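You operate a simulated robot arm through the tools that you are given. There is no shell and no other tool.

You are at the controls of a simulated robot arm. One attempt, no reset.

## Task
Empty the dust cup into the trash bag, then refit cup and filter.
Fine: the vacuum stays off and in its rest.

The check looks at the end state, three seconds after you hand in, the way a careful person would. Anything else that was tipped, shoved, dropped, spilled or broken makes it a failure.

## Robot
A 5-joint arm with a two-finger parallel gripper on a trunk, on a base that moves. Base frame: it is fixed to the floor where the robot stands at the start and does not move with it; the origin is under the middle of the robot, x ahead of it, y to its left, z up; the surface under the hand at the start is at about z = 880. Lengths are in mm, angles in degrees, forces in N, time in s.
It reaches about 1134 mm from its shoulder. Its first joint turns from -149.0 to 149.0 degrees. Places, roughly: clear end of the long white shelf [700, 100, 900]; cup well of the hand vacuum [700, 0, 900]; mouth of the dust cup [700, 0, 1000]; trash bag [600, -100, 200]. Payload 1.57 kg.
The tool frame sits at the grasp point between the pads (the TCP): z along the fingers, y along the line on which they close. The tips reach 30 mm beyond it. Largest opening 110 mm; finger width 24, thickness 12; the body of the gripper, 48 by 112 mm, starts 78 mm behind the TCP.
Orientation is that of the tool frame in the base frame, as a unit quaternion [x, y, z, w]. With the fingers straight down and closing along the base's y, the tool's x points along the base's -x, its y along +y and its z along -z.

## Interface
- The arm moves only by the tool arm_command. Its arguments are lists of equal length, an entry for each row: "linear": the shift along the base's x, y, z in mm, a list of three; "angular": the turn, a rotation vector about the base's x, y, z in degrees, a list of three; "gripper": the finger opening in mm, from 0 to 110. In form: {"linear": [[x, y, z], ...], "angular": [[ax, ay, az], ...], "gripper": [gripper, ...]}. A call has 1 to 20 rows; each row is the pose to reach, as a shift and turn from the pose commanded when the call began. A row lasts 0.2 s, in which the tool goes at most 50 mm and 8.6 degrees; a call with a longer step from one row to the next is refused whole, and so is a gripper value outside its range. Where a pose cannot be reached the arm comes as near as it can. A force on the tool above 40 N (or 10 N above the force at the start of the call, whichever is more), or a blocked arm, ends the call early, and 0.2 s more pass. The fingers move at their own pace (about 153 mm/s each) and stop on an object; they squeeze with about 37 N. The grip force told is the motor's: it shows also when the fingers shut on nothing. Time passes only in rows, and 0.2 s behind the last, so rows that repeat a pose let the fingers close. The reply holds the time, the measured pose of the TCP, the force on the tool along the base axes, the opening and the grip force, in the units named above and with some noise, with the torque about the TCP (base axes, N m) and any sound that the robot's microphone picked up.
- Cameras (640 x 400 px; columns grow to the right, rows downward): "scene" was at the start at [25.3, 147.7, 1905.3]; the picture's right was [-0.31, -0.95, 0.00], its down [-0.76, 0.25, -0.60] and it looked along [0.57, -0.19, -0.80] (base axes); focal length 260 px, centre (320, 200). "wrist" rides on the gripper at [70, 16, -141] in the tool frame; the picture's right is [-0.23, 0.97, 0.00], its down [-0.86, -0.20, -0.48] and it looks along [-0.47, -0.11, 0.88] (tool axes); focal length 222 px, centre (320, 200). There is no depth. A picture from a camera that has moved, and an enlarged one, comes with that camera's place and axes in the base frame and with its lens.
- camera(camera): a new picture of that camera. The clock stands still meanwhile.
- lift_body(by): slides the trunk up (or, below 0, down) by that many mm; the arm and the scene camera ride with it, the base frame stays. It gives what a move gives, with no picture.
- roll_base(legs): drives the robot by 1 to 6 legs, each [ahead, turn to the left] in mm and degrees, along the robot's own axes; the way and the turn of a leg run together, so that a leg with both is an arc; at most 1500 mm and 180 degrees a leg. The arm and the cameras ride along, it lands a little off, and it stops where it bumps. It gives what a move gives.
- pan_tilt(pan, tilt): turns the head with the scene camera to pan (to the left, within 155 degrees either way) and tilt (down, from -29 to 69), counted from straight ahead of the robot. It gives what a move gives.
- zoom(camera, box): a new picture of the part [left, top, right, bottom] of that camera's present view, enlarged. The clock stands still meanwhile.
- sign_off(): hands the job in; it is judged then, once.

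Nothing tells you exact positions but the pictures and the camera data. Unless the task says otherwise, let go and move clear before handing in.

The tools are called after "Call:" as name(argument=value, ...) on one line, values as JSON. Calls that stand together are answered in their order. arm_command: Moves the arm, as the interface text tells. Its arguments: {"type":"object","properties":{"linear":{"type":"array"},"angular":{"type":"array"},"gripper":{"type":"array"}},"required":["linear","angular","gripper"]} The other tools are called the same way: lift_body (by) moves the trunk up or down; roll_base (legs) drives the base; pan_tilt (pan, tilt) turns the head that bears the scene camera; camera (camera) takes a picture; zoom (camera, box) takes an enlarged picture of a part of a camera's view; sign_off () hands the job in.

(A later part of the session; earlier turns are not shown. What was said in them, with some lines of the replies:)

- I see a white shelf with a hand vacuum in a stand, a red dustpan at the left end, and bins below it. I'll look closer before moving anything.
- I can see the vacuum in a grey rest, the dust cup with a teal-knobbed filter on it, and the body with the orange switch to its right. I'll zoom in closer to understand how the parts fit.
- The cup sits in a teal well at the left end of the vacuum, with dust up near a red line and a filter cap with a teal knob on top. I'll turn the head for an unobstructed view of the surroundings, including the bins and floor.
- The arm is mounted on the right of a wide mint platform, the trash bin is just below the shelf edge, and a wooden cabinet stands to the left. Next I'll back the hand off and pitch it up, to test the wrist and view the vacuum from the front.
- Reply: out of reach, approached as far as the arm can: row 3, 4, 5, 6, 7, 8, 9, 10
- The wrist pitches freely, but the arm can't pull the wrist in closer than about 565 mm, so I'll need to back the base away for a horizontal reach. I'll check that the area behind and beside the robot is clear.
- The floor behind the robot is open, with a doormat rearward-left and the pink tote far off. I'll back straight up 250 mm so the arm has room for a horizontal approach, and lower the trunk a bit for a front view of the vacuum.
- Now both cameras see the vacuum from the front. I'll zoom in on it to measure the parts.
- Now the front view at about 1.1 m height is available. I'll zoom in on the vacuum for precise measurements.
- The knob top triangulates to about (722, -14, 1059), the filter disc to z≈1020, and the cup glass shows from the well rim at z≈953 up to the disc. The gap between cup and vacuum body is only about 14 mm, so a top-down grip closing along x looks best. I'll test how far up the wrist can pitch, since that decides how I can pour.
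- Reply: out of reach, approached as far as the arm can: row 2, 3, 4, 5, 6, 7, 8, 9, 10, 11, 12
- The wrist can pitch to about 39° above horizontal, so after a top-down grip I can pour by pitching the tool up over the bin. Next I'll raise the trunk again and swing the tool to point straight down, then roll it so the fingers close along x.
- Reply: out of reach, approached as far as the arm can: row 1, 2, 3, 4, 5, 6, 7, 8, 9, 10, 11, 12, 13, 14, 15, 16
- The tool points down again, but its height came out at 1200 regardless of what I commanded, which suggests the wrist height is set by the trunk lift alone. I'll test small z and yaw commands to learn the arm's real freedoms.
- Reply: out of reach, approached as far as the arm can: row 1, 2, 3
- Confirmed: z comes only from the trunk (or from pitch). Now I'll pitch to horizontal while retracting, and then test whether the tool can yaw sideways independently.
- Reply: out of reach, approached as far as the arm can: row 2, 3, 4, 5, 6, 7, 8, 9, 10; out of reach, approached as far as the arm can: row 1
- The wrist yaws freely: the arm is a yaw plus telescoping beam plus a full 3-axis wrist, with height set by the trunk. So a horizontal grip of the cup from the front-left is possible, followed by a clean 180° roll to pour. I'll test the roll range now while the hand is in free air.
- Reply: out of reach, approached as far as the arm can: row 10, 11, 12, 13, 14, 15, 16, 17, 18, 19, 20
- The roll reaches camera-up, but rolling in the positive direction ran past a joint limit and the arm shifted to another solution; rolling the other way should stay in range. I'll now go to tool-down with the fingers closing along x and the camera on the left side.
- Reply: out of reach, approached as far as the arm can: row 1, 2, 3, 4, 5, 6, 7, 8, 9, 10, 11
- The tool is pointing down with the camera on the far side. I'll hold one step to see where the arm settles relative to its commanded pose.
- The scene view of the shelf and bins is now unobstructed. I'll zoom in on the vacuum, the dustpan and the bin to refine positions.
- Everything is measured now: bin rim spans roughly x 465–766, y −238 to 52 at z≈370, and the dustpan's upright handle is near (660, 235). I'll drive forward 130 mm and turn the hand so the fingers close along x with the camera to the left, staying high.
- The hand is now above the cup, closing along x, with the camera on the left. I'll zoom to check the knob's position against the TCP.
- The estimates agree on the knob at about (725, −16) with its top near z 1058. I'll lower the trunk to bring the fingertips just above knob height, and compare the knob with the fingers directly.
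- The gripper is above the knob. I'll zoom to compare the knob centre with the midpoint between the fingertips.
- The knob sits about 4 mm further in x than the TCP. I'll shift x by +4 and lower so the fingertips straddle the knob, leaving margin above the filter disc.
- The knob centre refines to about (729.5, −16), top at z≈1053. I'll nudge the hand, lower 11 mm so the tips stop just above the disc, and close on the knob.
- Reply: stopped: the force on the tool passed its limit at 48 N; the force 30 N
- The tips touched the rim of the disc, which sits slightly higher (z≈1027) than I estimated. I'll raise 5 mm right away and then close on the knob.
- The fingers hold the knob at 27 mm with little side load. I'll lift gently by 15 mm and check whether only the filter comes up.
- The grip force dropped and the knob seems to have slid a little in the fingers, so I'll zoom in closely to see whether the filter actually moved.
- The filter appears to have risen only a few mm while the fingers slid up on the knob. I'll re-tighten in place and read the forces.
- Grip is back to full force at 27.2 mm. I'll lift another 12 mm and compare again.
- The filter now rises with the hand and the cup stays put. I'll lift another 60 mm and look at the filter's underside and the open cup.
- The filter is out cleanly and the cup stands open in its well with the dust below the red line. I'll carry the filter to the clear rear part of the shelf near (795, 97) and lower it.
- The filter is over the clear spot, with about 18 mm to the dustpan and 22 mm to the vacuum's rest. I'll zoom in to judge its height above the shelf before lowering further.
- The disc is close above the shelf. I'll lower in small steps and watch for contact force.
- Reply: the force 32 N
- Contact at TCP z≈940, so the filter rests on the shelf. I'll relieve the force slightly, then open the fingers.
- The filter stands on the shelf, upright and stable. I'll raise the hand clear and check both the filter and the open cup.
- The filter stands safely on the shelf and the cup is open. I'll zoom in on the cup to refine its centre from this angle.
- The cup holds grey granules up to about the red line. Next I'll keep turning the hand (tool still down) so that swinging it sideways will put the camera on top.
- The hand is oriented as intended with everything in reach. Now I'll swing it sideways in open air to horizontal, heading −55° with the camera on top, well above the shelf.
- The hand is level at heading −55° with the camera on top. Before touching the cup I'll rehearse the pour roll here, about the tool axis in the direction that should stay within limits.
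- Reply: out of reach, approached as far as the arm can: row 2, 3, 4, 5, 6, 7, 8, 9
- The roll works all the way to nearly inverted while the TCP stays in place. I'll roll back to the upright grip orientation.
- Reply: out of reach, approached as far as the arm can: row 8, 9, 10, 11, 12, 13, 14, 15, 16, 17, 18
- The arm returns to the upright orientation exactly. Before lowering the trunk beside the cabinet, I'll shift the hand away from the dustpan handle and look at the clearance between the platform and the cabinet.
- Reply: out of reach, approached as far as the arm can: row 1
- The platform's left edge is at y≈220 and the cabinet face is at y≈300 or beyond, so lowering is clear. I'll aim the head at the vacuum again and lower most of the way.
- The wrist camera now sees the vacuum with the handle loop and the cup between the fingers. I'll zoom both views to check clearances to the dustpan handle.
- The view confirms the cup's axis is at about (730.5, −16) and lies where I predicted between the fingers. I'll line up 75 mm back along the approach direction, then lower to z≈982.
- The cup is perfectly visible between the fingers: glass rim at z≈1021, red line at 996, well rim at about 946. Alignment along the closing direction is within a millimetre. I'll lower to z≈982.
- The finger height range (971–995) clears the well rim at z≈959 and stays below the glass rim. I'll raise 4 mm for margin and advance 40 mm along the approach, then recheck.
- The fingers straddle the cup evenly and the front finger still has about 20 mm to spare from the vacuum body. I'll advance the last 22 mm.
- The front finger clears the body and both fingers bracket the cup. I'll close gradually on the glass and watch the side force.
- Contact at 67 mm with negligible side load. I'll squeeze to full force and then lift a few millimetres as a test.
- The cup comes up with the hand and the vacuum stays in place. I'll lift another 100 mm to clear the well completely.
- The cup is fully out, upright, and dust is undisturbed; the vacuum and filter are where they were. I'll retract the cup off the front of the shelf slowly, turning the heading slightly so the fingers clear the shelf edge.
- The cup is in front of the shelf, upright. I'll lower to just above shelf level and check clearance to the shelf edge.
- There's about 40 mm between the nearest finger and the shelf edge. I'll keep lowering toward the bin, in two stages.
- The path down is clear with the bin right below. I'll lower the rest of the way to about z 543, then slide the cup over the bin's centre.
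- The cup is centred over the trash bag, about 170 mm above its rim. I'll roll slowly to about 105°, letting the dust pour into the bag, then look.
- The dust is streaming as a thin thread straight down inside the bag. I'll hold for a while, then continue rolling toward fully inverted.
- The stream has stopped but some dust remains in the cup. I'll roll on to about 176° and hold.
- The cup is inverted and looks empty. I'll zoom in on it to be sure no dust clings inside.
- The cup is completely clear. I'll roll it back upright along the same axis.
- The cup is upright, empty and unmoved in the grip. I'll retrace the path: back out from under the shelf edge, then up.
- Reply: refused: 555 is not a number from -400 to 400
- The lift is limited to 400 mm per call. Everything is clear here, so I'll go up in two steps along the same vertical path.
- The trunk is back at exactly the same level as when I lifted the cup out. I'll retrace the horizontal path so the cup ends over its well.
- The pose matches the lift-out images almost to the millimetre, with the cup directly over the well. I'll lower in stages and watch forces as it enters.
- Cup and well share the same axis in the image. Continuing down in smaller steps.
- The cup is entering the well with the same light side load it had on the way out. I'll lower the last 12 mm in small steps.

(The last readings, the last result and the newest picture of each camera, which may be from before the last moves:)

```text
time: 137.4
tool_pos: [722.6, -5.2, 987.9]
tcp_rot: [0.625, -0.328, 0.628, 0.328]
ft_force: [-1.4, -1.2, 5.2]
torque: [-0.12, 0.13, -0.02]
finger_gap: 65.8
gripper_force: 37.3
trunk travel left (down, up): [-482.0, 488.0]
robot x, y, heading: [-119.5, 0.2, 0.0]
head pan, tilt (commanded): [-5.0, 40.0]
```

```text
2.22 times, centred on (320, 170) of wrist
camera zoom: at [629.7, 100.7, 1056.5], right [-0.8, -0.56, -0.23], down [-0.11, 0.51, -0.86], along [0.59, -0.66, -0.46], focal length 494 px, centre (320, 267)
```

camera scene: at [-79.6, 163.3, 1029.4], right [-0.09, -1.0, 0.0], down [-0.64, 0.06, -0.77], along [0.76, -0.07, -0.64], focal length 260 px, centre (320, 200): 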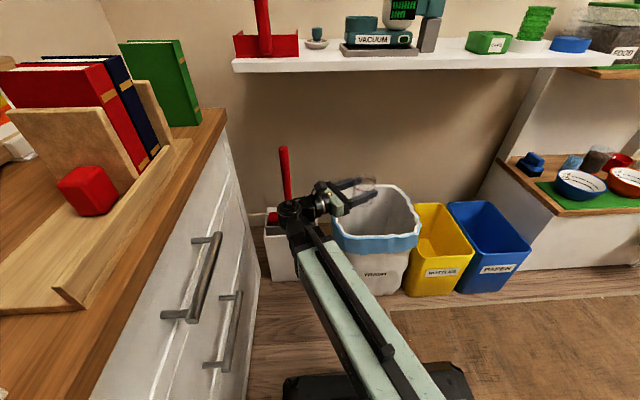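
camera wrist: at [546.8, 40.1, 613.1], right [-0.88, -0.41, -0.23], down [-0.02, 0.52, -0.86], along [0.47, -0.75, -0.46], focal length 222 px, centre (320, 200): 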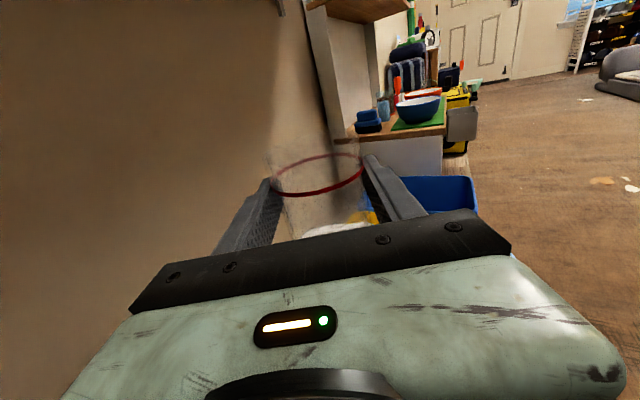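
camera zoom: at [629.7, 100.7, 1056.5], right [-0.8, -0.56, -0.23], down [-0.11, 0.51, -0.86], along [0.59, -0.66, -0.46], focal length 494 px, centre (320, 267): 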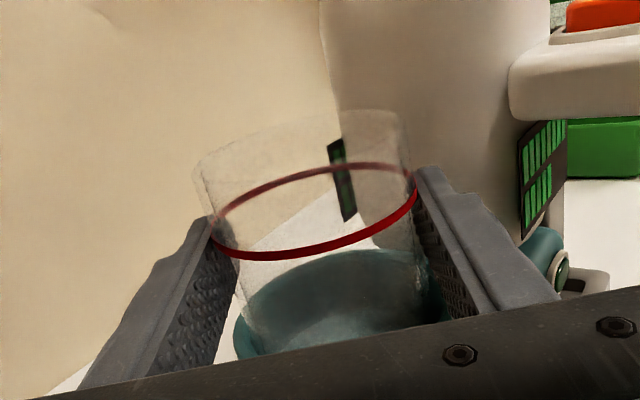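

The cup touched bottom at exactly the original height (5 N of contact), and the image matches the one from before lifting. I'll open the fingers gently.

Call:
arm_command(linear=[[0, 0, 0], [0, 0, 0], [0, 0, 0], [0, 0, 0], [0, 0, 0], [0, 0, 0]], angular=[[0, 0, 0], [0, 0, 0], [0, 0, 0], [0, 0, 0], [0, 0, 0], [0, 0, 0]], gripper=[66, 70, 76, 82, 88, 92])

Call:
zoom(camera="wrist", box=[210, 80, 430, 260])

Call:
zoom(camera="scene", box=[290, 120, 400, 200])

```text
time: 138.8
tool_pos: [723.7, -5.7, 987.6]
tcp_rot: [0.626, -0.327, 0.628, 0.328]
ft_force: [-0.5, 0.2, -0.8]
torque: [0.0, 0.0, 0.02]
finger_gap: 91.9
gripper_force: 0.1
trunk travel left (down, up): [-482.0, 488.0]
robot x, y, heading: [-119.9, -1.9, -0.2]
head pan, tilt (commanded): [-5.0, 40.0]
```

```text
2.22 times, centred on (320, 170) of wrist
camera zoom: at [630.0, 100.8, 1056.1], right [-0.8, -0.56, -0.23], down [-0.11, 0.51, -0.86], along [0.59, -0.66, -0.46], focal length 494 px, centre (320, 267)
```

zoom: 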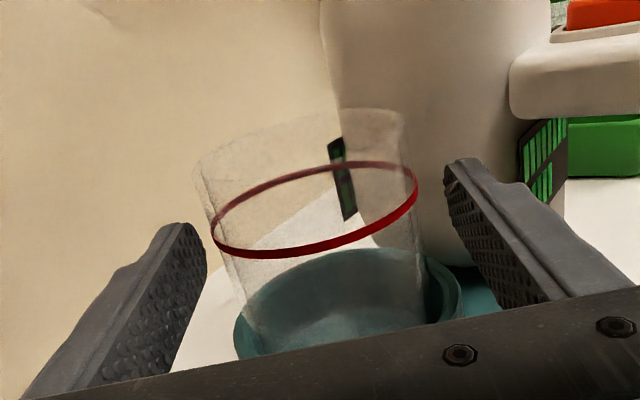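

```text
5.00 times, centred on (345, 160) of scene
camera zoom: at [-79.6, 163.3, 1472.5], right [-0.09, -1.0, 0.0], down [-0.64, 0.06, -0.77], along [0.76, -0.07, -0.64], focal length 1300 px, centre (195, 400)
```

zoom: 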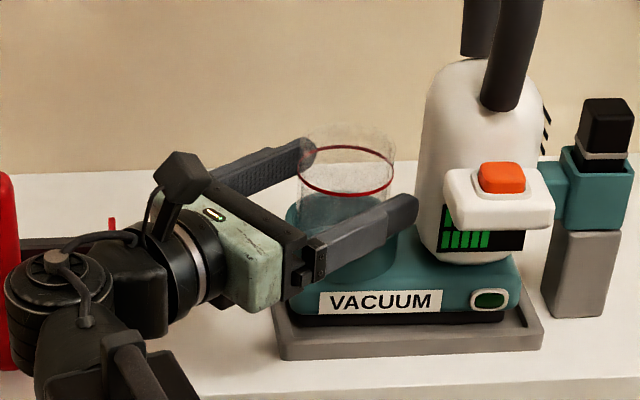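

The cup sits in its well exactly as before, empty. I'll back straight out along the approach direction and then raise.

Call:
arm_command(linear=[[-5.7, 8.2, 0], [-11.4, 16.4, 0], [-17.1, 24.6, 0], [-22.8, 32.8, 0], [-28.5, 41, 0], [-35.5, 50.9, 0], [-35.5, 50.9, 0]], angular=[[0, 0, 0], [0, 0, 0], [0, 0, 0], [0, 0, 0], [0, 0, 0], [0, 0, 0], [0, 0, 0]], gripper=[92, 92, 92, 92, 92, 92, 92])

Call:
lift_body(by=121)

Call:
arm_command(linear=[[-20, 4, 0], [-40, 9, 0], [-59, 13, 0], [-59, 13, 0]], angular=[[0, 0, 0], [0, 0, 0], [0, 0, 0], [0, 0, 0]], gripper=[84, 84, 84, 84])

Call:
lift_body(by=330)

Call:
camera(camera="scene")

```text
time: 140.4
tool_pos: [687.2, 45.2, 987.3]
tcp_rot: [0.626, -0.327, 0.628, 0.328]
ft_force: [0.1, 0.1, -0.2]
torque: [-0.03, 0.01, 0.0]
finger_gap: 92.0
gripper_force: 0.2
trunk travel left (down, up): [-482.0, 488.0]
robot x, y, heading: [-120.6, -1.9, 0.1]
head pan, tilt (commanded): [-5.0, 40.0]
```

```text
time: 141.9
tool_pos: [687.2, 45.5, 1107.6]
tcp_rot: [0.626, -0.328, 0.627, 0.328]
ft_force: [0.0, -0.2, 0.1]
torque: [0.02, -0.01, -0.01]
finger_gap: 92.0
gripper_force: 0.0
trunk travel left (down, up): [-603.0, 367.0]
robot x, y, heading: [-119.0, 0.2, -0.2]
head pan, tilt (commanded): [-5.0, 40.0]
```

```text
time: 142.9
tool_pos: [627.7, 58.9, 1109.2]
tcp_rot: [0.626, -0.328, 0.627, 0.327]
ft_force: [0.0, 0.9, -0.2]
torque: [-0.01, -0.02, 0.01]
finger_gap: 83.8
gripper_force: 0.1
trunk travel left (down, up): [-603.0, 367.0]
robot x, y, heading: [-117.1, 3.4, -0.1]
head pan, tilt (commanded): [-5.0, 40.0]
```

```text
time: 146.2
tool_pos: [629.2, 59.3, 1437.6]
tcp_rot: [0.626, -0.328, 0.628, 0.327]
ft_force: [0.2, -1.2, -0.5]
torque: [0.01, -0.01, 0.0]
finger_gap: 84.0
gripper_force: 0.1
trunk travel left (down, up): [-933.0, 37.0]
robot x, y, heading: [-118.4, 4.3, -0.2]
head pan, tilt (commanded): [-5.0, 40.0]
```

```text
taken
camera scene: at [-79.5, 163.3, 1923.4], right [-0.09, -1.0, 0.0], down [-0.64, 0.06, -0.77], along [0.76, -0.07, -0.64], focal length 260 px, centre (320, 200)
```

scene: 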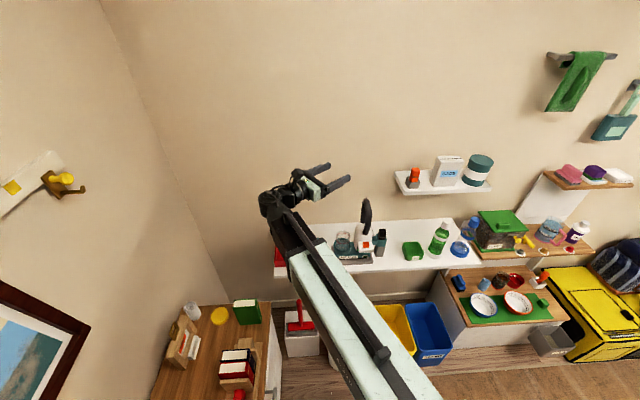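

The cup is back and the arm is clear at the top. Now I'll swing the tool back to pointing down by reversing the earlier motion, then turn it for the filter.

Call:
arm_command(linear=[[-7.4, -17.2, -29.9], [-16.2, -30.3, -59.6], [-25.9, -39.3, -88.5], [-36.7, -44.2, -116.2], [-47.9, -45.2, -142], [-59.6, -42.8, -165.4], [-71.4, -37, -186], [-83.1, -28.2, -203.5], [-94.5, -17, -217.4], [-105.5, -3.7, -227.6], [-115.5, 11, -233.7], [-124.6, 26.6, -235.8]], angular=[[7.24, 2.28, -2.28], [14.49, 4.57, -4.57], [21.73, 6.85, -6.85], [28.97, 9.13, -9.13], [36.22, 11.42, -11.42], [43.46, 13.7, -13.7], [50.7, 15.98, -15.98], [57.95, 18.26, -18.26], [65.19, 20.55, -20.55], [72.43, 22.83, -22.83], [79.68, 25.11, -25.11], [86.95, 27.41, -27.41]], gripper=[84, 84, 84, 84, 84, 84, 84, 84, 84, 84, 84, 84])

Call:
arm_command(linear=[[10, 0, 0], [20, 0, 0], [30, 0, 0], [40, 0, 0], [50, 0, 0], [60, 0, 0], [70, 0, 0], [80, 0, 0], [90, 0, 0], [100, 0, 0], [110, 0, 0]], angular=[[0, 0, -8.2], [0, 0, -16.4], [0, 0, -24.5], [0, 0, -32.7], [0, 0, -40.9], [0, 0, -49.1], [0, 0, -57.3], [0, 0, -65.5], [0, 0, -73.6], [0, 0, -81.8], [0, 0, -90]], gripper=[60, 60, 60, 60, 60, 60, 60, 60, 60, 60, 60])

```text
time: 148.8
tool_pos: [504.1, 86.0, 1198.9]
tcp_rot: [-0.706, 0.708, 0.002, -0.002]
ft_force: [-0.1, 0.1, -0.6]
torque: [0.02, -0.01, 0.02]
finger_gap: 83.7
gripper_force: 0.1
trunk travel left (down, up): [-933.0, 37.0]
robot x, y, heading: [-117.3, -0.8, -0.1]
head pan, tilt (commanded): [-5.0, 40.0]
```

```text
time: 151.2
tool_pos: [615.2, 83.9, 1199.4]
tcp_rot: [0.002, 1.0, 0.001, -0.001]
ft_force: [-0.4, -0.5, -0.7]
torque: [0.02, -0.01, 0.0]
finger_gap: 60.0
gripper_force: 0.1
trunk travel left (down, up): [-933.0, 37.0]
robot x, y, heading: [-122.4, 2.0, 0.0]
head pan, tilt (commanded): [-5.0, 40.0]
```

The arm follows exactly. One more quarter turn brings the camera to the left side, and I'll end above the filter near (796, 96).

Call:
arm_command(linear=[[16.4, 1.1, 0], [32.8, 2.2, 0], [49.2, 3.3, 0], [65.6, 4.4, 0], [82, 5.5, 0], [98.4, 6.6, 0], [114.8, 7.7, 0], [131.2, 8.8, 0], [147.6, 9.9, 0], [164, 11, 0], [180.8, 12, 0], [180.8, 12, 0]], angular=[[0, 0, -8.2], [0, 0, -16.4], [0, 0, -24.5], [0, 0, -32.7], [0, 0, -40.9], [0, 0, -49.1], [0, 0, -57.3], [0, 0, -65.5], [0, 0, -73.6], [0, 0, -81.8], [0, 0, -90], [0, 0, -90]], gripper=[60, 60, 60, 60, 60, 60, 60, 60, 60, 60, 60, 60])

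Call:
camera(camera="wrist")

Call:
zoom(camera="wrist", box=[260, 60, 400, 220])

```text
time: 153.8
tool_pos: [794.0, 97.1, 1200.1]
tcp_rot: [0.708, 0.706, 0.001, 0.002]
ft_force: [0.5, 0.4, 1.4]
torque: [0.03, -0.04, -0.04]
finger_gap: 60.0
gripper_force: 0.1
trunk travel left (down, up): [-933.0, 37.0]
robot x, y, heading: [-119.6, 0.4, 0.1]
head pan, tilt (commanded): [-5.0, 40.0]
```

```text
taken
camera wrist: at [811.8, 166.1, 1340.7], right [0.97, -0.23, 0.0], down [-0.2, -0.85, 0.48], along [-0.11, -0.47, -0.88], focal length 222 px, centre (320, 200)
```

wrist: 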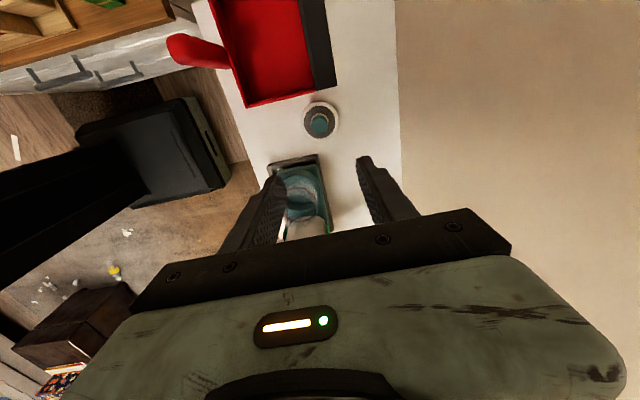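

```text
2.50 times, centred on (330, 140) of wrist
camera zoom: at [811.8, 166.1, 1340.7], right [0.97, -0.23, 0.0], down [-0.2, -0.85, 0.48], along [-0.11, -0.47, -0.88], focal length 555 px, centre (295, 350)
```

zoom: 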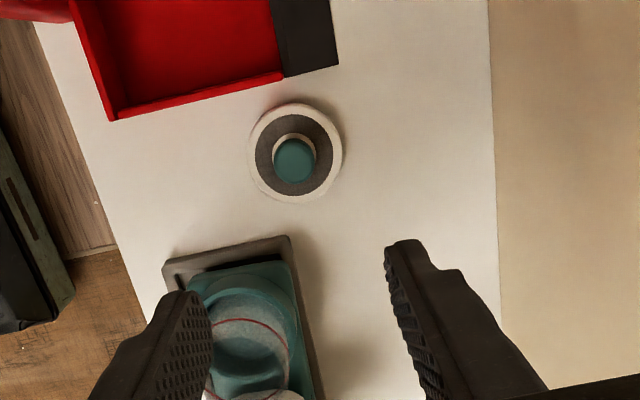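

The filter is where I left it. I'll align exactly with the release position and lower to just above grasp height.

Call:
arm_command(linear=[[0.9, -1.8, 0], [0.9, -1.8, 0]], angular=[[0, 0, 0], [0, 0, 0]], gripper=[60, 60])

Call:
lift_body(by=-245)

Call:
zoom(camera="wrist", box=[230, 100, 430, 260])

Call:
zoom(camera="scene", box=[270, 120, 370, 200])

```text
time: 154.4
tool_pos: [796.0, 95.2, 1199.2]
tcp_rot: [0.708, 0.706, 0.001, 0.001]
ft_force: [-0.6, -0.6, -0.6]
torque: [0.01, 0.01, -0.02]
finger_gap: 60.3
gripper_force: 0.1
trunk travel left (down, up): [-933.0, 37.0]
robot x, y, heading: [-116.1, 1.3, 0.0]
head pan, tilt (commanded): [-5.0, 40.0]
```

```text
time: 156.9
tool_pos: [796.1, 95.1, 955.2]
tcp_rot: [0.708, 0.707, 0.001, 0.001]
ft_force: [0.0, 0.0, 0.1]
torque: [-0.01, -0.01, -0.01]
finger_gap: 59.8
gripper_force: 0.1
trunk travel left (down, up): [-688.0, 282.0]
robot x, y, heading: [-119.7, -1.3, -0.0]
head pan, tilt (commanded): [-5.0, 40.0]
```

```text
2.50 times, centred on (330, 180) of wrist
camera zoom: at [812.5, 164.3, 1095.7], right [0.97, -0.23, 0.0], down [-0.2, -0.86, 0.48], along [-0.11, -0.47, -0.88], focal length 555 px, centre (295, 250)
```

zoom: 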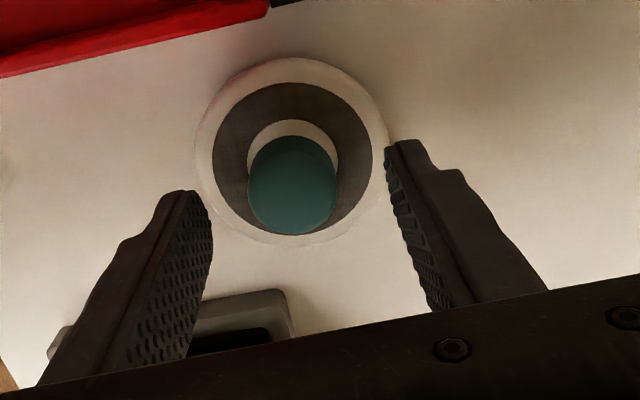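

```text
5.00 times, centred on (320, 160) of scene
camera zoom: at [-79.5, 163.3, 1678.5], right [-0.09, -1.0, 0.0], down [-0.64, 0.06, -0.77], along [0.76, -0.07, -0.64], focal length 1300 px, centre (320, 400)
```

zoom: 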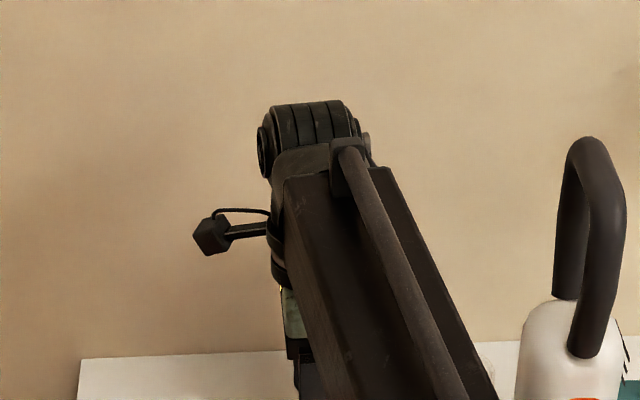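

The knob is centred between the fingers. I'll lower 21 mm (a little deeper on the knob than before, still above the disc) and close.

Call:
lift_body(by=-21)

Call:
arm_command(linear=[[0, 0, 0], [0, 0, 0], [0, 0, 0], [0, 0, 0], [0, 0, 0], [0, 0, 0]], angular=[[0, 0, 0], [0, 0, 0], [0, 0, 0], [0, 0, 0], [0, 0, 0], [0, 0, 0]], gripper=[45, 36, 30, 20, 10, 0])

Call:
zoom(camera="wrist", box=[230, 100, 430, 260])

```text
time: 157.6
tool_pos: [794.9, 95.6, 933.7]
tcp_rot: [0.707, 0.707, 0.001, 0.002]
ft_force: [0.7, 0.3, 0.1]
torque: [-0.03, 0.01, 0.0]
finger_gap: 60.2
gripper_force: 0.0
trunk travel left (down, up): [-667.0, 303.0]
robot x, y, heading: [-119.3, 3.7, -0.0]
head pan, tilt (commanded): [-5.0, 40.0]
```

```text
time: 159.0
tool_pos: [794.7, 95.4, 932.8]
tcp_rot: [0.708, 0.706, 0.001, 0.001]
ft_force: [0.3, 0.6, 1.0]
torque: [0.02, 0.02, -0.01]
finger_gap: 27.0
gripper_force: 37.1
trunk travel left (down, up): [-667.0, 303.0]
robot x, y, heading: [-118.0, 0.8, 0.2]
head pan, tilt (commanded): [-5.0, 40.0]
```

```text
2.50 times, centred on (330, 180) of wrist
camera zoom: at [812.5, 164.3, 1074.7], right [0.97, -0.23, 0.0], down [-0.2, -0.86, 0.48], along [-0.11, -0.47, -0.88], focal length 555 px, centre (295, 250)
```

zoom: 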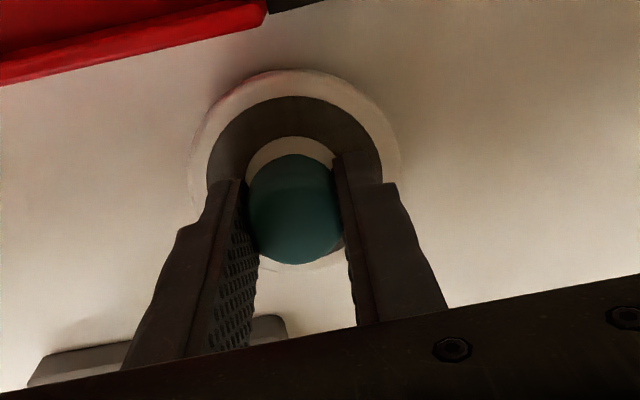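

The knob is firmly gripped at 27 mm. I'll lift the filter and check that it hangs level.

Call:
lift_body(by=213)

Call:
zoom(camera="wrist", box=[230, 80, 430, 260])

Call:
arm_command(linear=[[-9.3, -16.1, 0], [-18.5, -32.1, 0], [-27.8, -48.2, 0], [-37.1, -64.3, 0], [-46.4, -80.4, 0], [-55.6, -96.4, 0], [-64.9, -112.5, 0], [-64.9, -112.5, 0], [-64.9, -112.5, 0]], angular=[[0, 0, 0], [0, 0, 0], [0, 0, 0], [0, 0, 0], [0, 0, 0], [0, 0, 0], [0, 0, 0], [0, 0, 0], [0, 0, 0]], gripper=[0, 0, 0, 0, 0, 0, 0, 0, 0])

Call:
zoom(camera="wrist", box=[230, 80, 430, 260])

Call:
zoom(camera="scene", box=[290, 120, 410, 220])

```text
time: 161.3
tool_pos: [795.2, 95.5, 1146.7]
tcp_rot: [0.708, 0.706, 0.002, 0.002]
ft_force: [-0.2, 0.2, -1.1]
torque: [0.0, -0.01, -0.03]
finger_gap: 27.1
gripper_force: 36.9
trunk travel left (down, up): [-880.0, 90.0]
robot x, y, heading: [-119.0, -1.2, 0.1]
head pan, tilt (commanded): [-5.0, 40.0]
```

```text
2.22 times, centred on (330, 170) of wrist
camera zoom: at [812.6, 164.3, 1287.5], right [0.97, -0.23, 0.0], down [-0.2, -0.86, 0.48], along [-0.11, -0.47, -0.88], focal length 494 px, centre (298, 267)
```

zoom: 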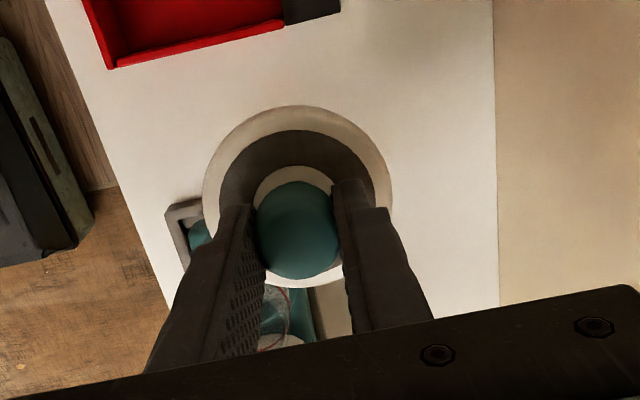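

```text
time: 163.3
tool_pos: [729.9, -16.5, 1147.1]
tcp_rot: [0.708, 0.706, 0.001, 0.001]
ft_force: [-0.3, 0.6, -0.4]
torque: [0.01, 0.0, 0.01]
finger_gap: 27.1
gripper_force: 37.4
trunk travel left (down, up): [-880.0, 90.0]
robot x, y, heading: [-121.1, 0.8, -0.1]
head pan, tilt (commanded): [-5.0, 40.0]
```

```text
2.22 times, centred on (330, 170) of wrist
camera zoom: at [747.5, 51.7, 1287.6], right [0.97, -0.23, 0.0], down [-0.2, -0.86, 0.48], along [-0.11, -0.47, -0.88], focal length 494 px, centre (298, 267)
```

zoom: 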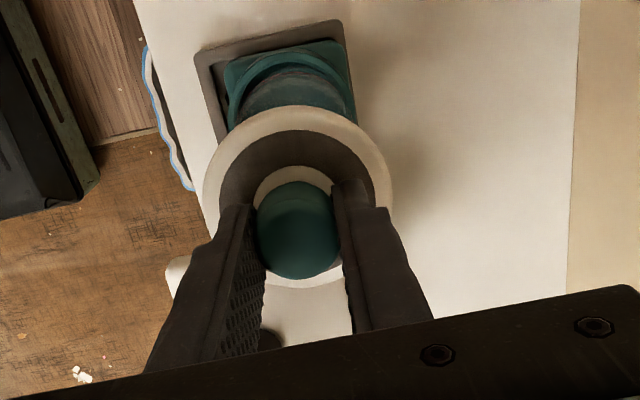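

```text
4.00 times, centred on (350, 170) of scene
camera zoom: at [-79.4, 163.4, 1870.5], right [-0.09, -1.0, 0.0], down [-0.64, 0.06, -0.77], along [0.76, -0.07, -0.64], focal length 1040 px, centre (200, 320)
```

zoom: 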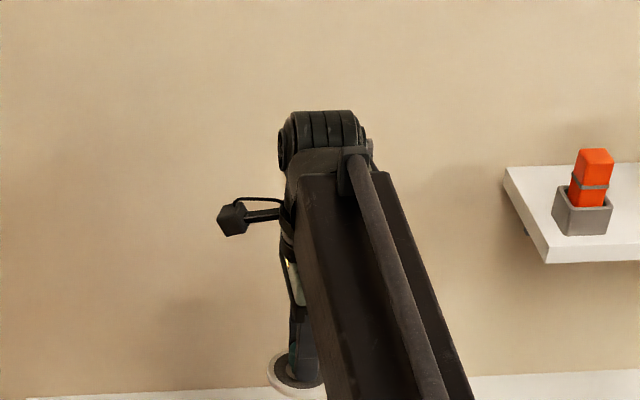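

The filter is back over the cup at the same coordinates as when it was removed. I'll tilt the head for a better view and lower to just above the cup rim.

Call:
lift_body(by=-55)

Call:
pan_tilt(pan=-8, tilt=45)

Call:
zoom(camera="scene", box=[290, 140, 390, 220])

Call:
zoom(camera="wrist", box=[250, 80, 390, 200])

```text
time: 164.2
tool_pos: [729.7, -16.5, 1091.8]
tcp_rot: [0.708, 0.706, 0.002, 0.001]
ft_force: [0.1, 0.3, -0.8]
torque: [-0.01, 0.04, 0.06]
finger_gap: 27.2
gripper_force: 36.9
trunk travel left (down, up): [-825.0, 145.0]
robot x, y, heading: [-120.1, 2.7, -0.1]
head pan, tilt (commanded): [-5.0, 40.0]
```

```text
time: 164.9
tool_pos: [731.1, -17.3, 1091.8]
tcp_rot: [0.708, 0.706, 0.002, 0.002]
ft_force: [0.0, -0.8, 0.2]
torque: [0.01, 0.01, 0.02]
finger_gap: 27.2
gripper_force: 36.6
trunk travel left (down, up): [-825.0, 145.0]
robot x, y, heading: [-121.5, 1.7, -0.0]
head pan, tilt (commanded): [-8.0, 45.0]
```

```text
5.00 times, centred on (340, 180) of scene
camera zoom: at [-83.6, 159.4, 1808.2], right [-0.14, -0.99, 0.0], down [-0.7, 0.1, -0.71], along [0.7, -0.1, -0.71], focal length 1300 px, centre (220, 300)
```

zoom: 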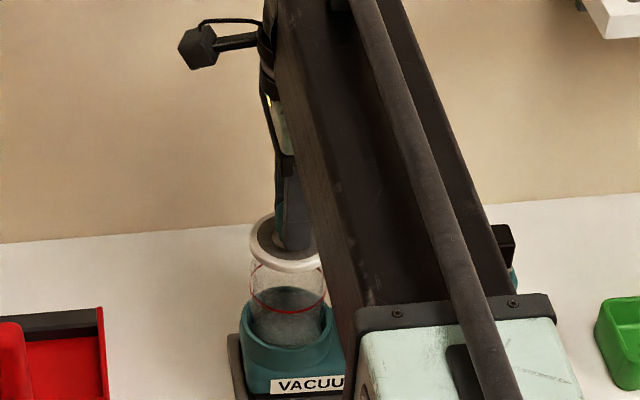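

```text
3.33 times, centred on (320, 140) of wrist
camera zoom: at [747.5, 51.7, 1232.6], right [0.97, -0.23, 0.0], down [-0.2, -0.86, 0.48], along [-0.11, -0.47, -0.88], focal length 740 px, centre (320, 400)
```

zoom: 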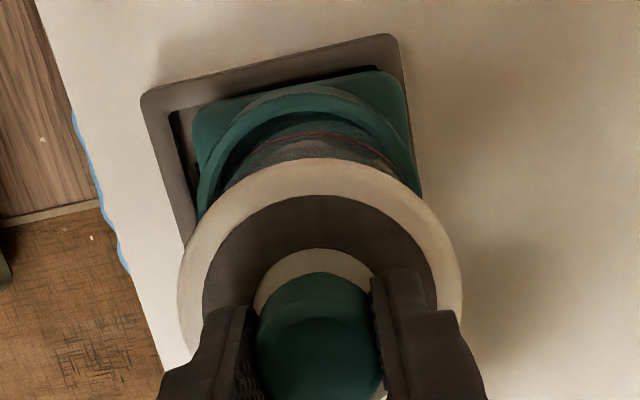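

The filter is centred above the cup. I'll lower in small steps and watch the vertical force.

Call:
lift_body(by=-12)

Call:
lift_body(by=-5)

Call:
zoom(camera="scene", box=[310, 170, 370, 215])

```text
time: 165.5
tool_pos: [730.5, -16.9, 1080.7]
tcp_rot: [0.708, 0.706, 0.002, 0.0]
ft_force: [0.4, -0.3, 0.7]
torque: [0.01, 0.02, 0.0]
finger_gap: 27.2
gripper_force: 36.8
trunk travel left (down, up): [-813.0, 157.0]
robot x, y, heading: [-120.1, -1.6, -0.2]
head pan, tilt (commanded): [-8.0, 45.0]
```

```text
time: 166.0
tool_pos: [730.1, -16.6, 1076.0]
tcp_rot: [0.708, 0.707, 0.002, 0.001]
ft_force: [-0.1, 0.0, 0.2]
torque: [0.05, 0.0, 0.0]
finger_gap: 27.2
gripper_force: 37.5
trunk travel left (down, up): [-808.0, 162.0]
robot x, y, heading: [-120.2, 1.1, -0.1]
head pan, tilt (commanded): [-8.0, 45.0]
```

```text
8.89 times, centred on (340, 192) of scene
camera zoom: at [-83.7, 159.3, 1791.2], right [-0.14, -0.99, 0.0], down [-0.7, 0.1, -0.71], along [0.7, -0.1, -0.71], focal length 2311 px, centre (142, 267)
```

zoom: 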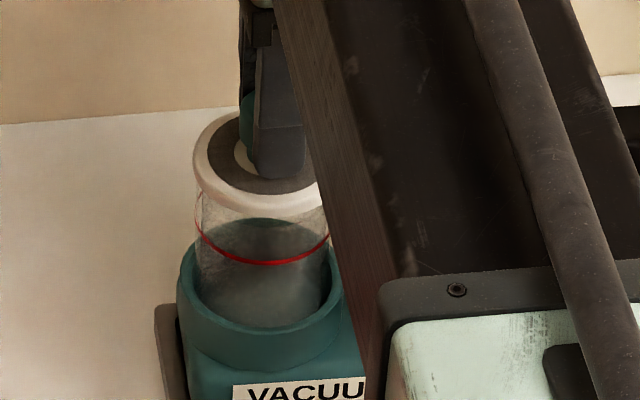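

Call:
lift_body(by=-4)

Call:
lift_body(by=-3)

Call:
lift_body(by=-3)

Call:
zoom(camera="scene", box=[310, 170, 370, 215])

```text
time: 166.6
tool_pos: [730.7, -17.6, 1070.6]
tcp_rot: [0.708, 0.706, 0.002, 0.0]
ft_force: [0.4, 0.6, -0.8]
torque: [0.02, 0.03, 0.0]
finger_gap: 27.1
gripper_force: 37.3
trunk travel left (down, up): [-804.0, 166.0]
robot x, y, heading: [-118.6, 2.1, -0.1]
head pan, tilt (commanded): [-8.0, 45.0]
```

```text
time: 167.1
tool_pos: [729.9, -16.3, 1067.9]
tcp_rot: [0.707, 0.707, 0.001, 0.001]
ft_force: [-0.9, -0.5, -1.8]
torque: [0.0, 0.09, 0.04]
finger_gap: 27.2
gripper_force: 37.3
trunk travel left (down, up): [-801.0, 169.0]
robot x, y, heading: [-121.6, 0.8, -0.0]
head pan, tilt (commanded): [-8.0, 45.0]
```

```text
time: 167.6
tool_pos: [730.0, -17.2, 1065.5]
tcp_rot: [0.708, 0.706, 0.002, 0.001]
ft_force: [-2.2, 0.9, -1.2]
torque: [0.07, 0.24, -0.01]
finger_gap: 27.0
gripper_force: 36.4
trunk travel left (down, up): [-798.0, 172.0]
robot x, y, heading: [-120.9, -0.6, -0.3]
head pan, tilt (commanded): [-8.0, 45.0]
```

```text
8.89 times, centred on (340, 192) of scene
camera zoom: at [-83.9, 159.4, 1781.2], right [-0.14, -0.99, 0.0], down [-0.7, 0.1, -0.71], along [0.7, -0.1, -0.71], focal length 2311 px, centre (142, 267)
```

zoom: 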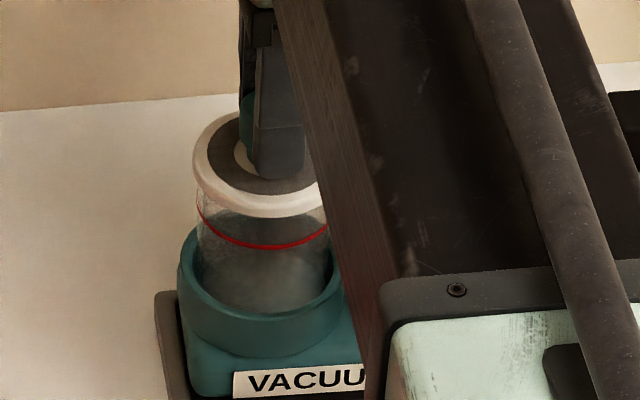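

The plug is entering the cup with only light side load. Continuing in small steps until it seats.

Call:
lift_body(by=-3)

Call:
lift_body(by=-3)

Call:
zoom(camera="scene", box=[310, 170, 370, 215])

```text
time: 168.1
tool_pos: [729.0, -16.3, 1063.3]
tcp_rot: [0.707, 0.707, 0.003, 0.001]
ft_force: [4.5, 0.4, 24.7]
torque: [0.15, -0.13, 0.02]
finger_gap: 27.3
gripper_force: 36.4
trunk travel left (down, up): [-795.0, 175.0]
robot x, y, heading: [-120.8, 0.0, 0.3]
head pan, tilt (commanded): [-8.0, 45.0]
```

```text
time: 168.7
tool_pos: [729.9, -16.9, 1060.4]
tcp_rot: [0.708, 0.707, 0.002, 0.003]
ft_force: [7.7, -0.2, 29.5]
torque: [0.04, -0.21, -0.04]
finger_gap: 27.1
gripper_force: 36.8
trunk travel left (down, up): [-792.0, 178.0]
robot x, y, heading: [-119.1, -0.2, -0.0]
head pan, tilt (commanded): [-8.0, 45.0]
```

```text
8.89 times, centred on (340, 192) of scene
camera zoom: at [-86.8, 159.5, 1775.3], right [-0.14, -0.99, 0.0], down [-0.7, 0.1, -0.71], along [0.7, -0.1, -0.71], focal length 2311 px, centre (142, 267)
```

zoom: 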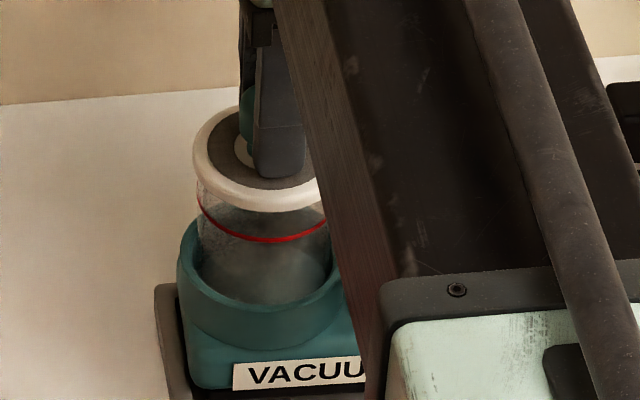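

It seated with firm contact at TCP ≈1063, and the disc-to-red-line spacing matches the original. I'll relieve the force by 2 mm and then open the fingers.

Call:
lift_body(by=2)

Call:
arm_command(linear=[[0, 0, 0], [0, 0, 0], [0, 0, 0], [0, 0, 0], [0, 0, 0]], angular=[[0, 0, 0], [0, 0, 0], [0, 0, 0], [0, 0, 0], [0, 0, 0]], gripper=[28, 34, 42, 50, 56])

Call:
zoom(camera="wrist", box=[230, 100, 430, 260])

Call:
zoom(camera="scene", box=[310, 170, 370, 215])

```text
time: 169.2
tool_pos: [729.8, -16.5, 1060.1]
tcp_rot: [0.708, 0.707, 0.001, 0.0]
ft_force: [0.1, 0.3, 1.3]
torque: [-0.02, 0.2, -0.05]
finger_gap: 27.0
gripper_force: 37.5
trunk travel left (down, up): [-794.0, 176.0]
robot x, y, heading: [-121.1, 2.0, 0.0]
head pan, tilt (commanded): [-8.0, 45.0]
```

```text
time: 170.4
tool_pos: [731.5, -15.6, 1060.4]
tcp_rot: [0.708, 0.707, 0.002, 0.002]
ft_force: [0.6, 0.8, -0.4]
torque: [0.01, 0.0, 0.0]
finger_gap: 55.8
gripper_force: 0.0
trunk travel left (down, up): [-794.0, 176.0]
robot x, y, heading: [-114.6, 2.4, -0.1]
head pan, tilt (commanded): [-8.0, 45.0]
```

```text
2.50 times, centred on (330, 180) of wrist
camera zoom: at [747.5, 51.7, 1201.6], right [0.97, -0.23, 0.0], down [-0.2, -0.86, 0.48], along [-0.11, -0.47, -0.88], focal length 555 px, centre (295, 250)
```

zoom: 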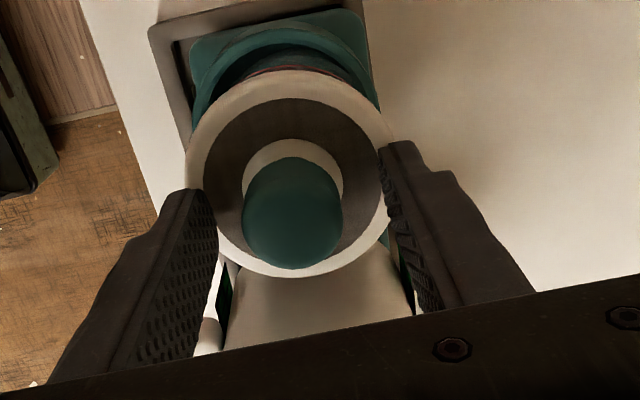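

```text
8.89 times, centred on (340, 192) of scene
camera zoom: at [-83.6, 159.4, 1777.2], right [-0.14, -0.99, 0.0], down [-0.7, 0.1, -0.71], along [0.7, -0.1, -0.71], focal length 2311 px, centre (142, 267)
```

zoom: 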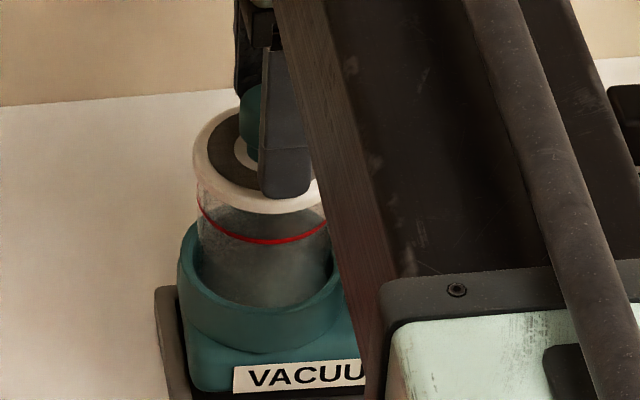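

The filter sits level in the cup and matches the original view. I'll raise the hand straight up and clear.

Call:
lift_body(by=139)

Call:
zoom(camera="wrist", box=[260, 60, 400, 240])

Call:
arm_command(linear=[[-30, 0, 0], [-60, 0, 0], [-90, 0, 0], [-120, -10, 0], [-150, -30, 0], [-180, -60, 0], [-200, -90, 0], [-220, -120, 0]], angular=[[0, 0, 0], [0, 0, 0], [0, 0, 0], [0, 0, 0], [0, 0, 0], [0, 0, 0], [0, 0, 0], [0, 0, 0]], gripper=[56, 56, 56, 56, 56, 56, 56, 56])

Call:
camera(camera="scene")

```text
time: 172.0
tool_pos: [730.8, -18.0, 1198.8]
tcp_rot: [0.708, 0.706, 0.001, 0.001]
ft_force: [0.4, -0.2, 0.0]
torque: [-0.02, -0.02, 0.0]
finger_gap: 56.1
gripper_force: 0.1
trunk travel left (down, up): [-933.0, 37.0]
robot x, y, heading: [-122.1, 4.8, -0.2]
head pan, tilt (commanded): [-8.0, 45.0]
```

```text
2.22 times, centred on (330, 150) of wrist
camera zoom: at [747.6, 51.7, 1340.5], right [0.97, -0.23, 0.0], down [-0.2, -0.86, 0.48], along [-0.11, -0.47, -0.88], focal length 494 px, centre (298, 311)
```

zoom: 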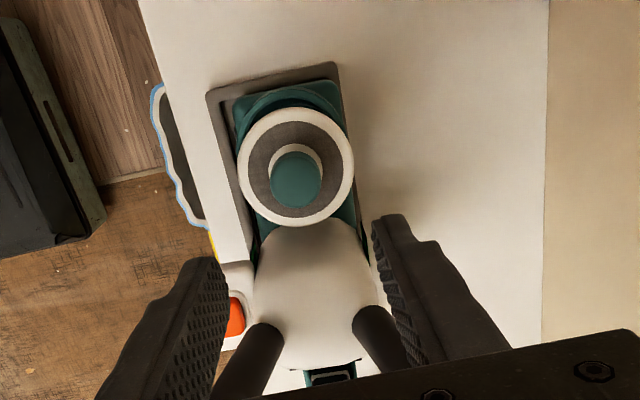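

```text
time: 173.8
tool_pos: [510.8, -137.1, 1200.6]
tcp_rot: [0.707, 0.707, 0.002, 0.0]
ft_force: [0.6, -0.1, 0.8]
torque: [-0.03, 0.03, -0.02]
finger_gap: 55.9
gripper_force: 0.1
trunk travel left (down, up): [-933.0, 37.0]
robot x, y, heading: [-121.8, 1.6, 0.1]
head pan, tilt (commanded): [-8.0, 45.0]
```

```text
taken
camera scene: at [-84.1, 159.0, 1916.3], right [-0.14, -0.99, 0.0], down [-0.7, 0.1, -0.71], along [0.7, -0.1, -0.71], focal length 260 px, centre (320, 200)
```

scene: 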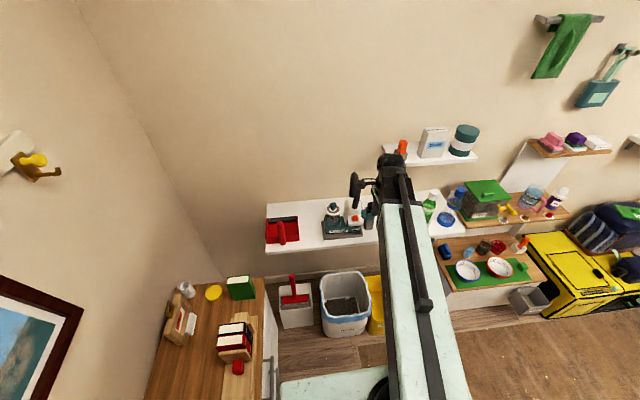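

The dust is now visible lying inside the trash bag. I'll zoom on the vacuum, the shelf and the floor around the bin to check everything is in order.

Call:
zoom(camera="scene", box=[255, 185, 385, 265])

Call:
zoom(camera="scene", box=[310, 190, 380, 245])

Call:
zoom(camera="scene", box=[265, 255, 395, 375])

```text
4.92 times, centred on (320, 225) of scene
camera zoom: at [-84.1, 159.0, 1916.3], right [-0.14, -0.99, 0.0], down [-0.7, 0.1, -0.71], along [0.7, -0.1, -0.71], focal length 1280 px, centre (320, 77)
```

zoom: 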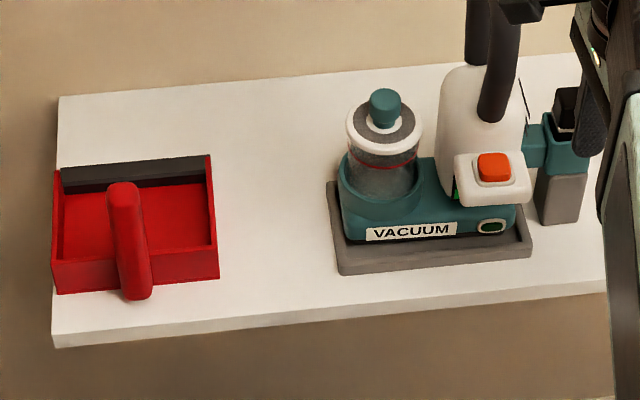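

```text
7.27 times, centred on (345, 218) of scene
camera zoom: at [-84.1, 159.0, 1916.3], right [-0.14, -0.99, 0.0], down [-0.7, 0.1, -0.71], along [0.7, -0.1, -0.71], focal length 1891 px, centre (138, 73)
```

zoom: 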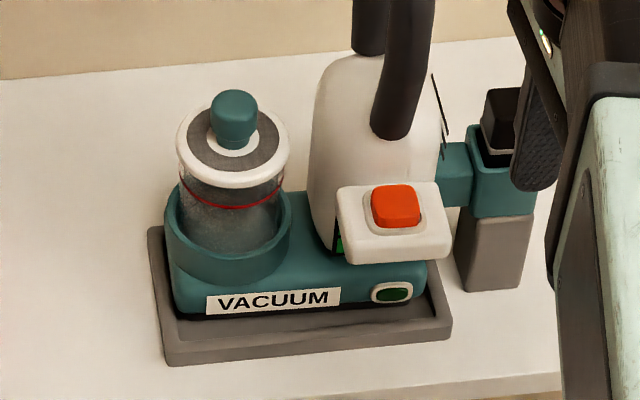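

```text
3.33 times, centred on (330, 315) of scene
camera zoom: at [-84.1, 159.0, 1916.3], right [-0.14, -0.99, 0.0], down [-0.7, 0.1, -0.71], along [0.7, -0.1, -0.71], focal length 867 px, centre (287, -183)
```

zoom: 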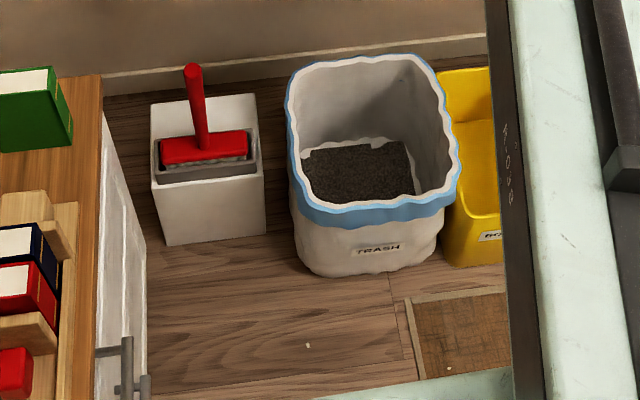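

The shelf, bin and floor are clean and nothing else has moved. I'll take one last close look at how the filter sits on the cup.

Call:
zoom(camera="scene", box=[322, 195, 352, 222])

Call:
pan_tilt(pan=-10, tilt=38)

Call:
lift_body(by=-300)

Call:
camera(camera="scene")

```text
14.81 times, centred on (337, 208) of scene
camera zoom: at [-84.1, 159.0, 1916.3], right [-0.14, -0.99, 0.0], down [-0.7, 0.1, -0.71], along [0.7, -0.1, -0.71], focal length 3852 px, centre (68, 74)
```

zoom: 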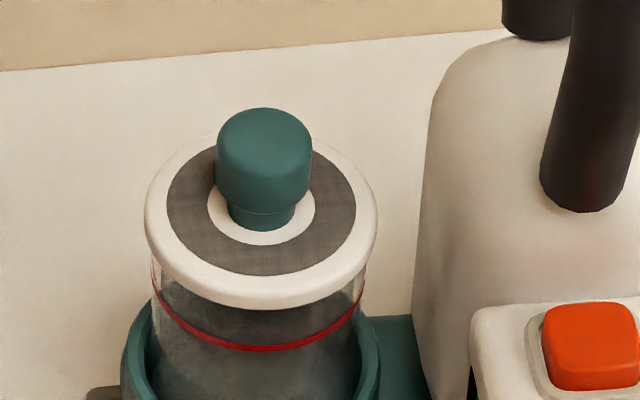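

```text
time: 174.5
tool_pos: [510.8, -137.1, 1200.2]
tcp_rot: [0.708, 0.706, 0.002, 0.001]
ft_force: [-0.8, -0.9, -0.7]
torque: [0.0, 0.01, -0.04]
finger_gap: 55.8
gripper_force: 0.0
trunk travel left (down, up): [-933.0, 37.0]
robot x, y, heading: [-115.9, 0.8, -0.1]
head pan, tilt (commanded): [-10.0, 38.0]
```

```text
time: 177.5
tool_pos: [510.0, -136.6, 899.5]
tcp_rot: [0.708, 0.706, 0.001, 0.0]
ft_force: [-0.3, 0.4, 0.7]
torque: [0.04, 0.02, 0.02]
finger_gap: 56.1
gripper_force: 0.1
trunk travel left (down, up): [-633.0, 337.0]
robot x, y, heading: [-119.5, -1.7, -0.1]
head pan, tilt (commanded): [-10.0, 38.0]
```

```text
taken
camera scene: at [-79.3, 155.7, 1626.5], right [-0.17, -0.98, 0.0], down [-0.61, 0.11, -0.79], along [0.78, -0.14, -0.62], focal length 260 px, centre (320, 200)
```

scene: 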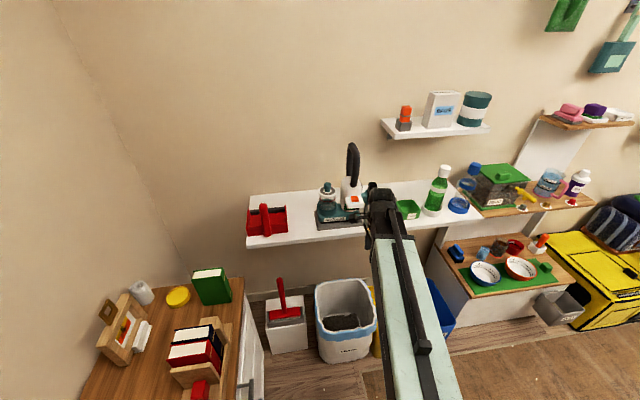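

The filter looks level and flush from above. I'll check it from this lower angle too.

Call:
zoom(camera="scene", box=[308, 172, 352, 208])

Call:
zoom(camera="scene", box=[235, 140, 385, 250])

```text
11.11 times, centred on (330, 190) of scene
camera zoom: at [-79.3, 155.7, 1626.5], right [-0.17, -0.98, 0.0], down [-0.61, 0.11, -0.79], along [0.78, -0.14, -0.62], focal length 2889 px, centre (209, 311)
```

zoom: 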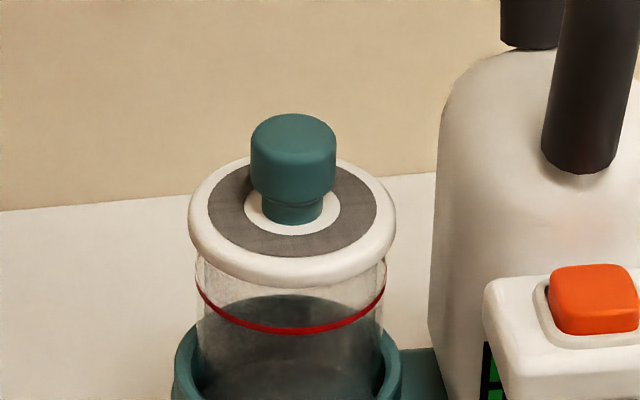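

```text
3.64 times, centred on (310, 195) of scene
camera zoom: at [-79.3, 155.7, 1626.5], right [-0.17, -0.98, 0.0], down [-0.61, 0.11, -0.79], along [0.78, -0.14, -0.62], focal length 946 px, centre (356, 218)
```

zoom: 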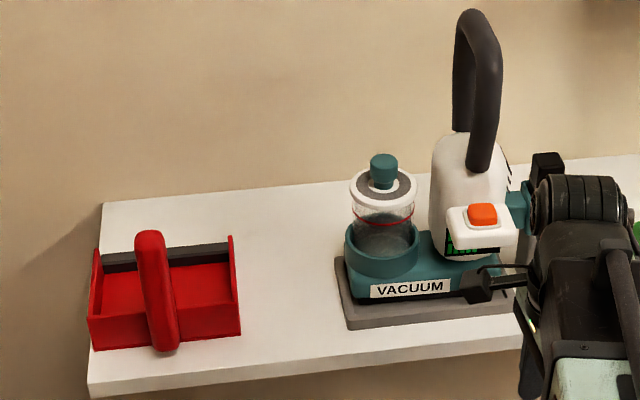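

The cup and filter are back in place, the dust is in the trash bag, and the vacuum hasn't moved from its rest. The gripper is open and clear, and nothing else has shifted, so I'm handing in.

Call:
sign_off()

```text
The job is handed in.
```

The dust cup has been emptied into the trash bag, and the cup and filter are back on the vacuum. I handed the job in after a final check with the cameras. No result has come back yet.

- **Dust:** it poured straight down into the bag. The cup looked clear when I held it upside down, and I saw no spill on the shelf or floor.
- **Cup and filter:** the cup went back into its well at the same height it came out. The filter is pressed in and level, at the same spacing above the red line as before.
- **Vacuum:** it never left its rest, and I didn't touch its switch or buttons. At one point the fingertips pressed on the filter rim with about 48 N before I backed off. I saw no shift or damage from it.
- **Surroundings:** nothing else was tipped, moved or dropped. The gripper is open and clear of the shelf. The robot base is about 120 mm back from where it started.
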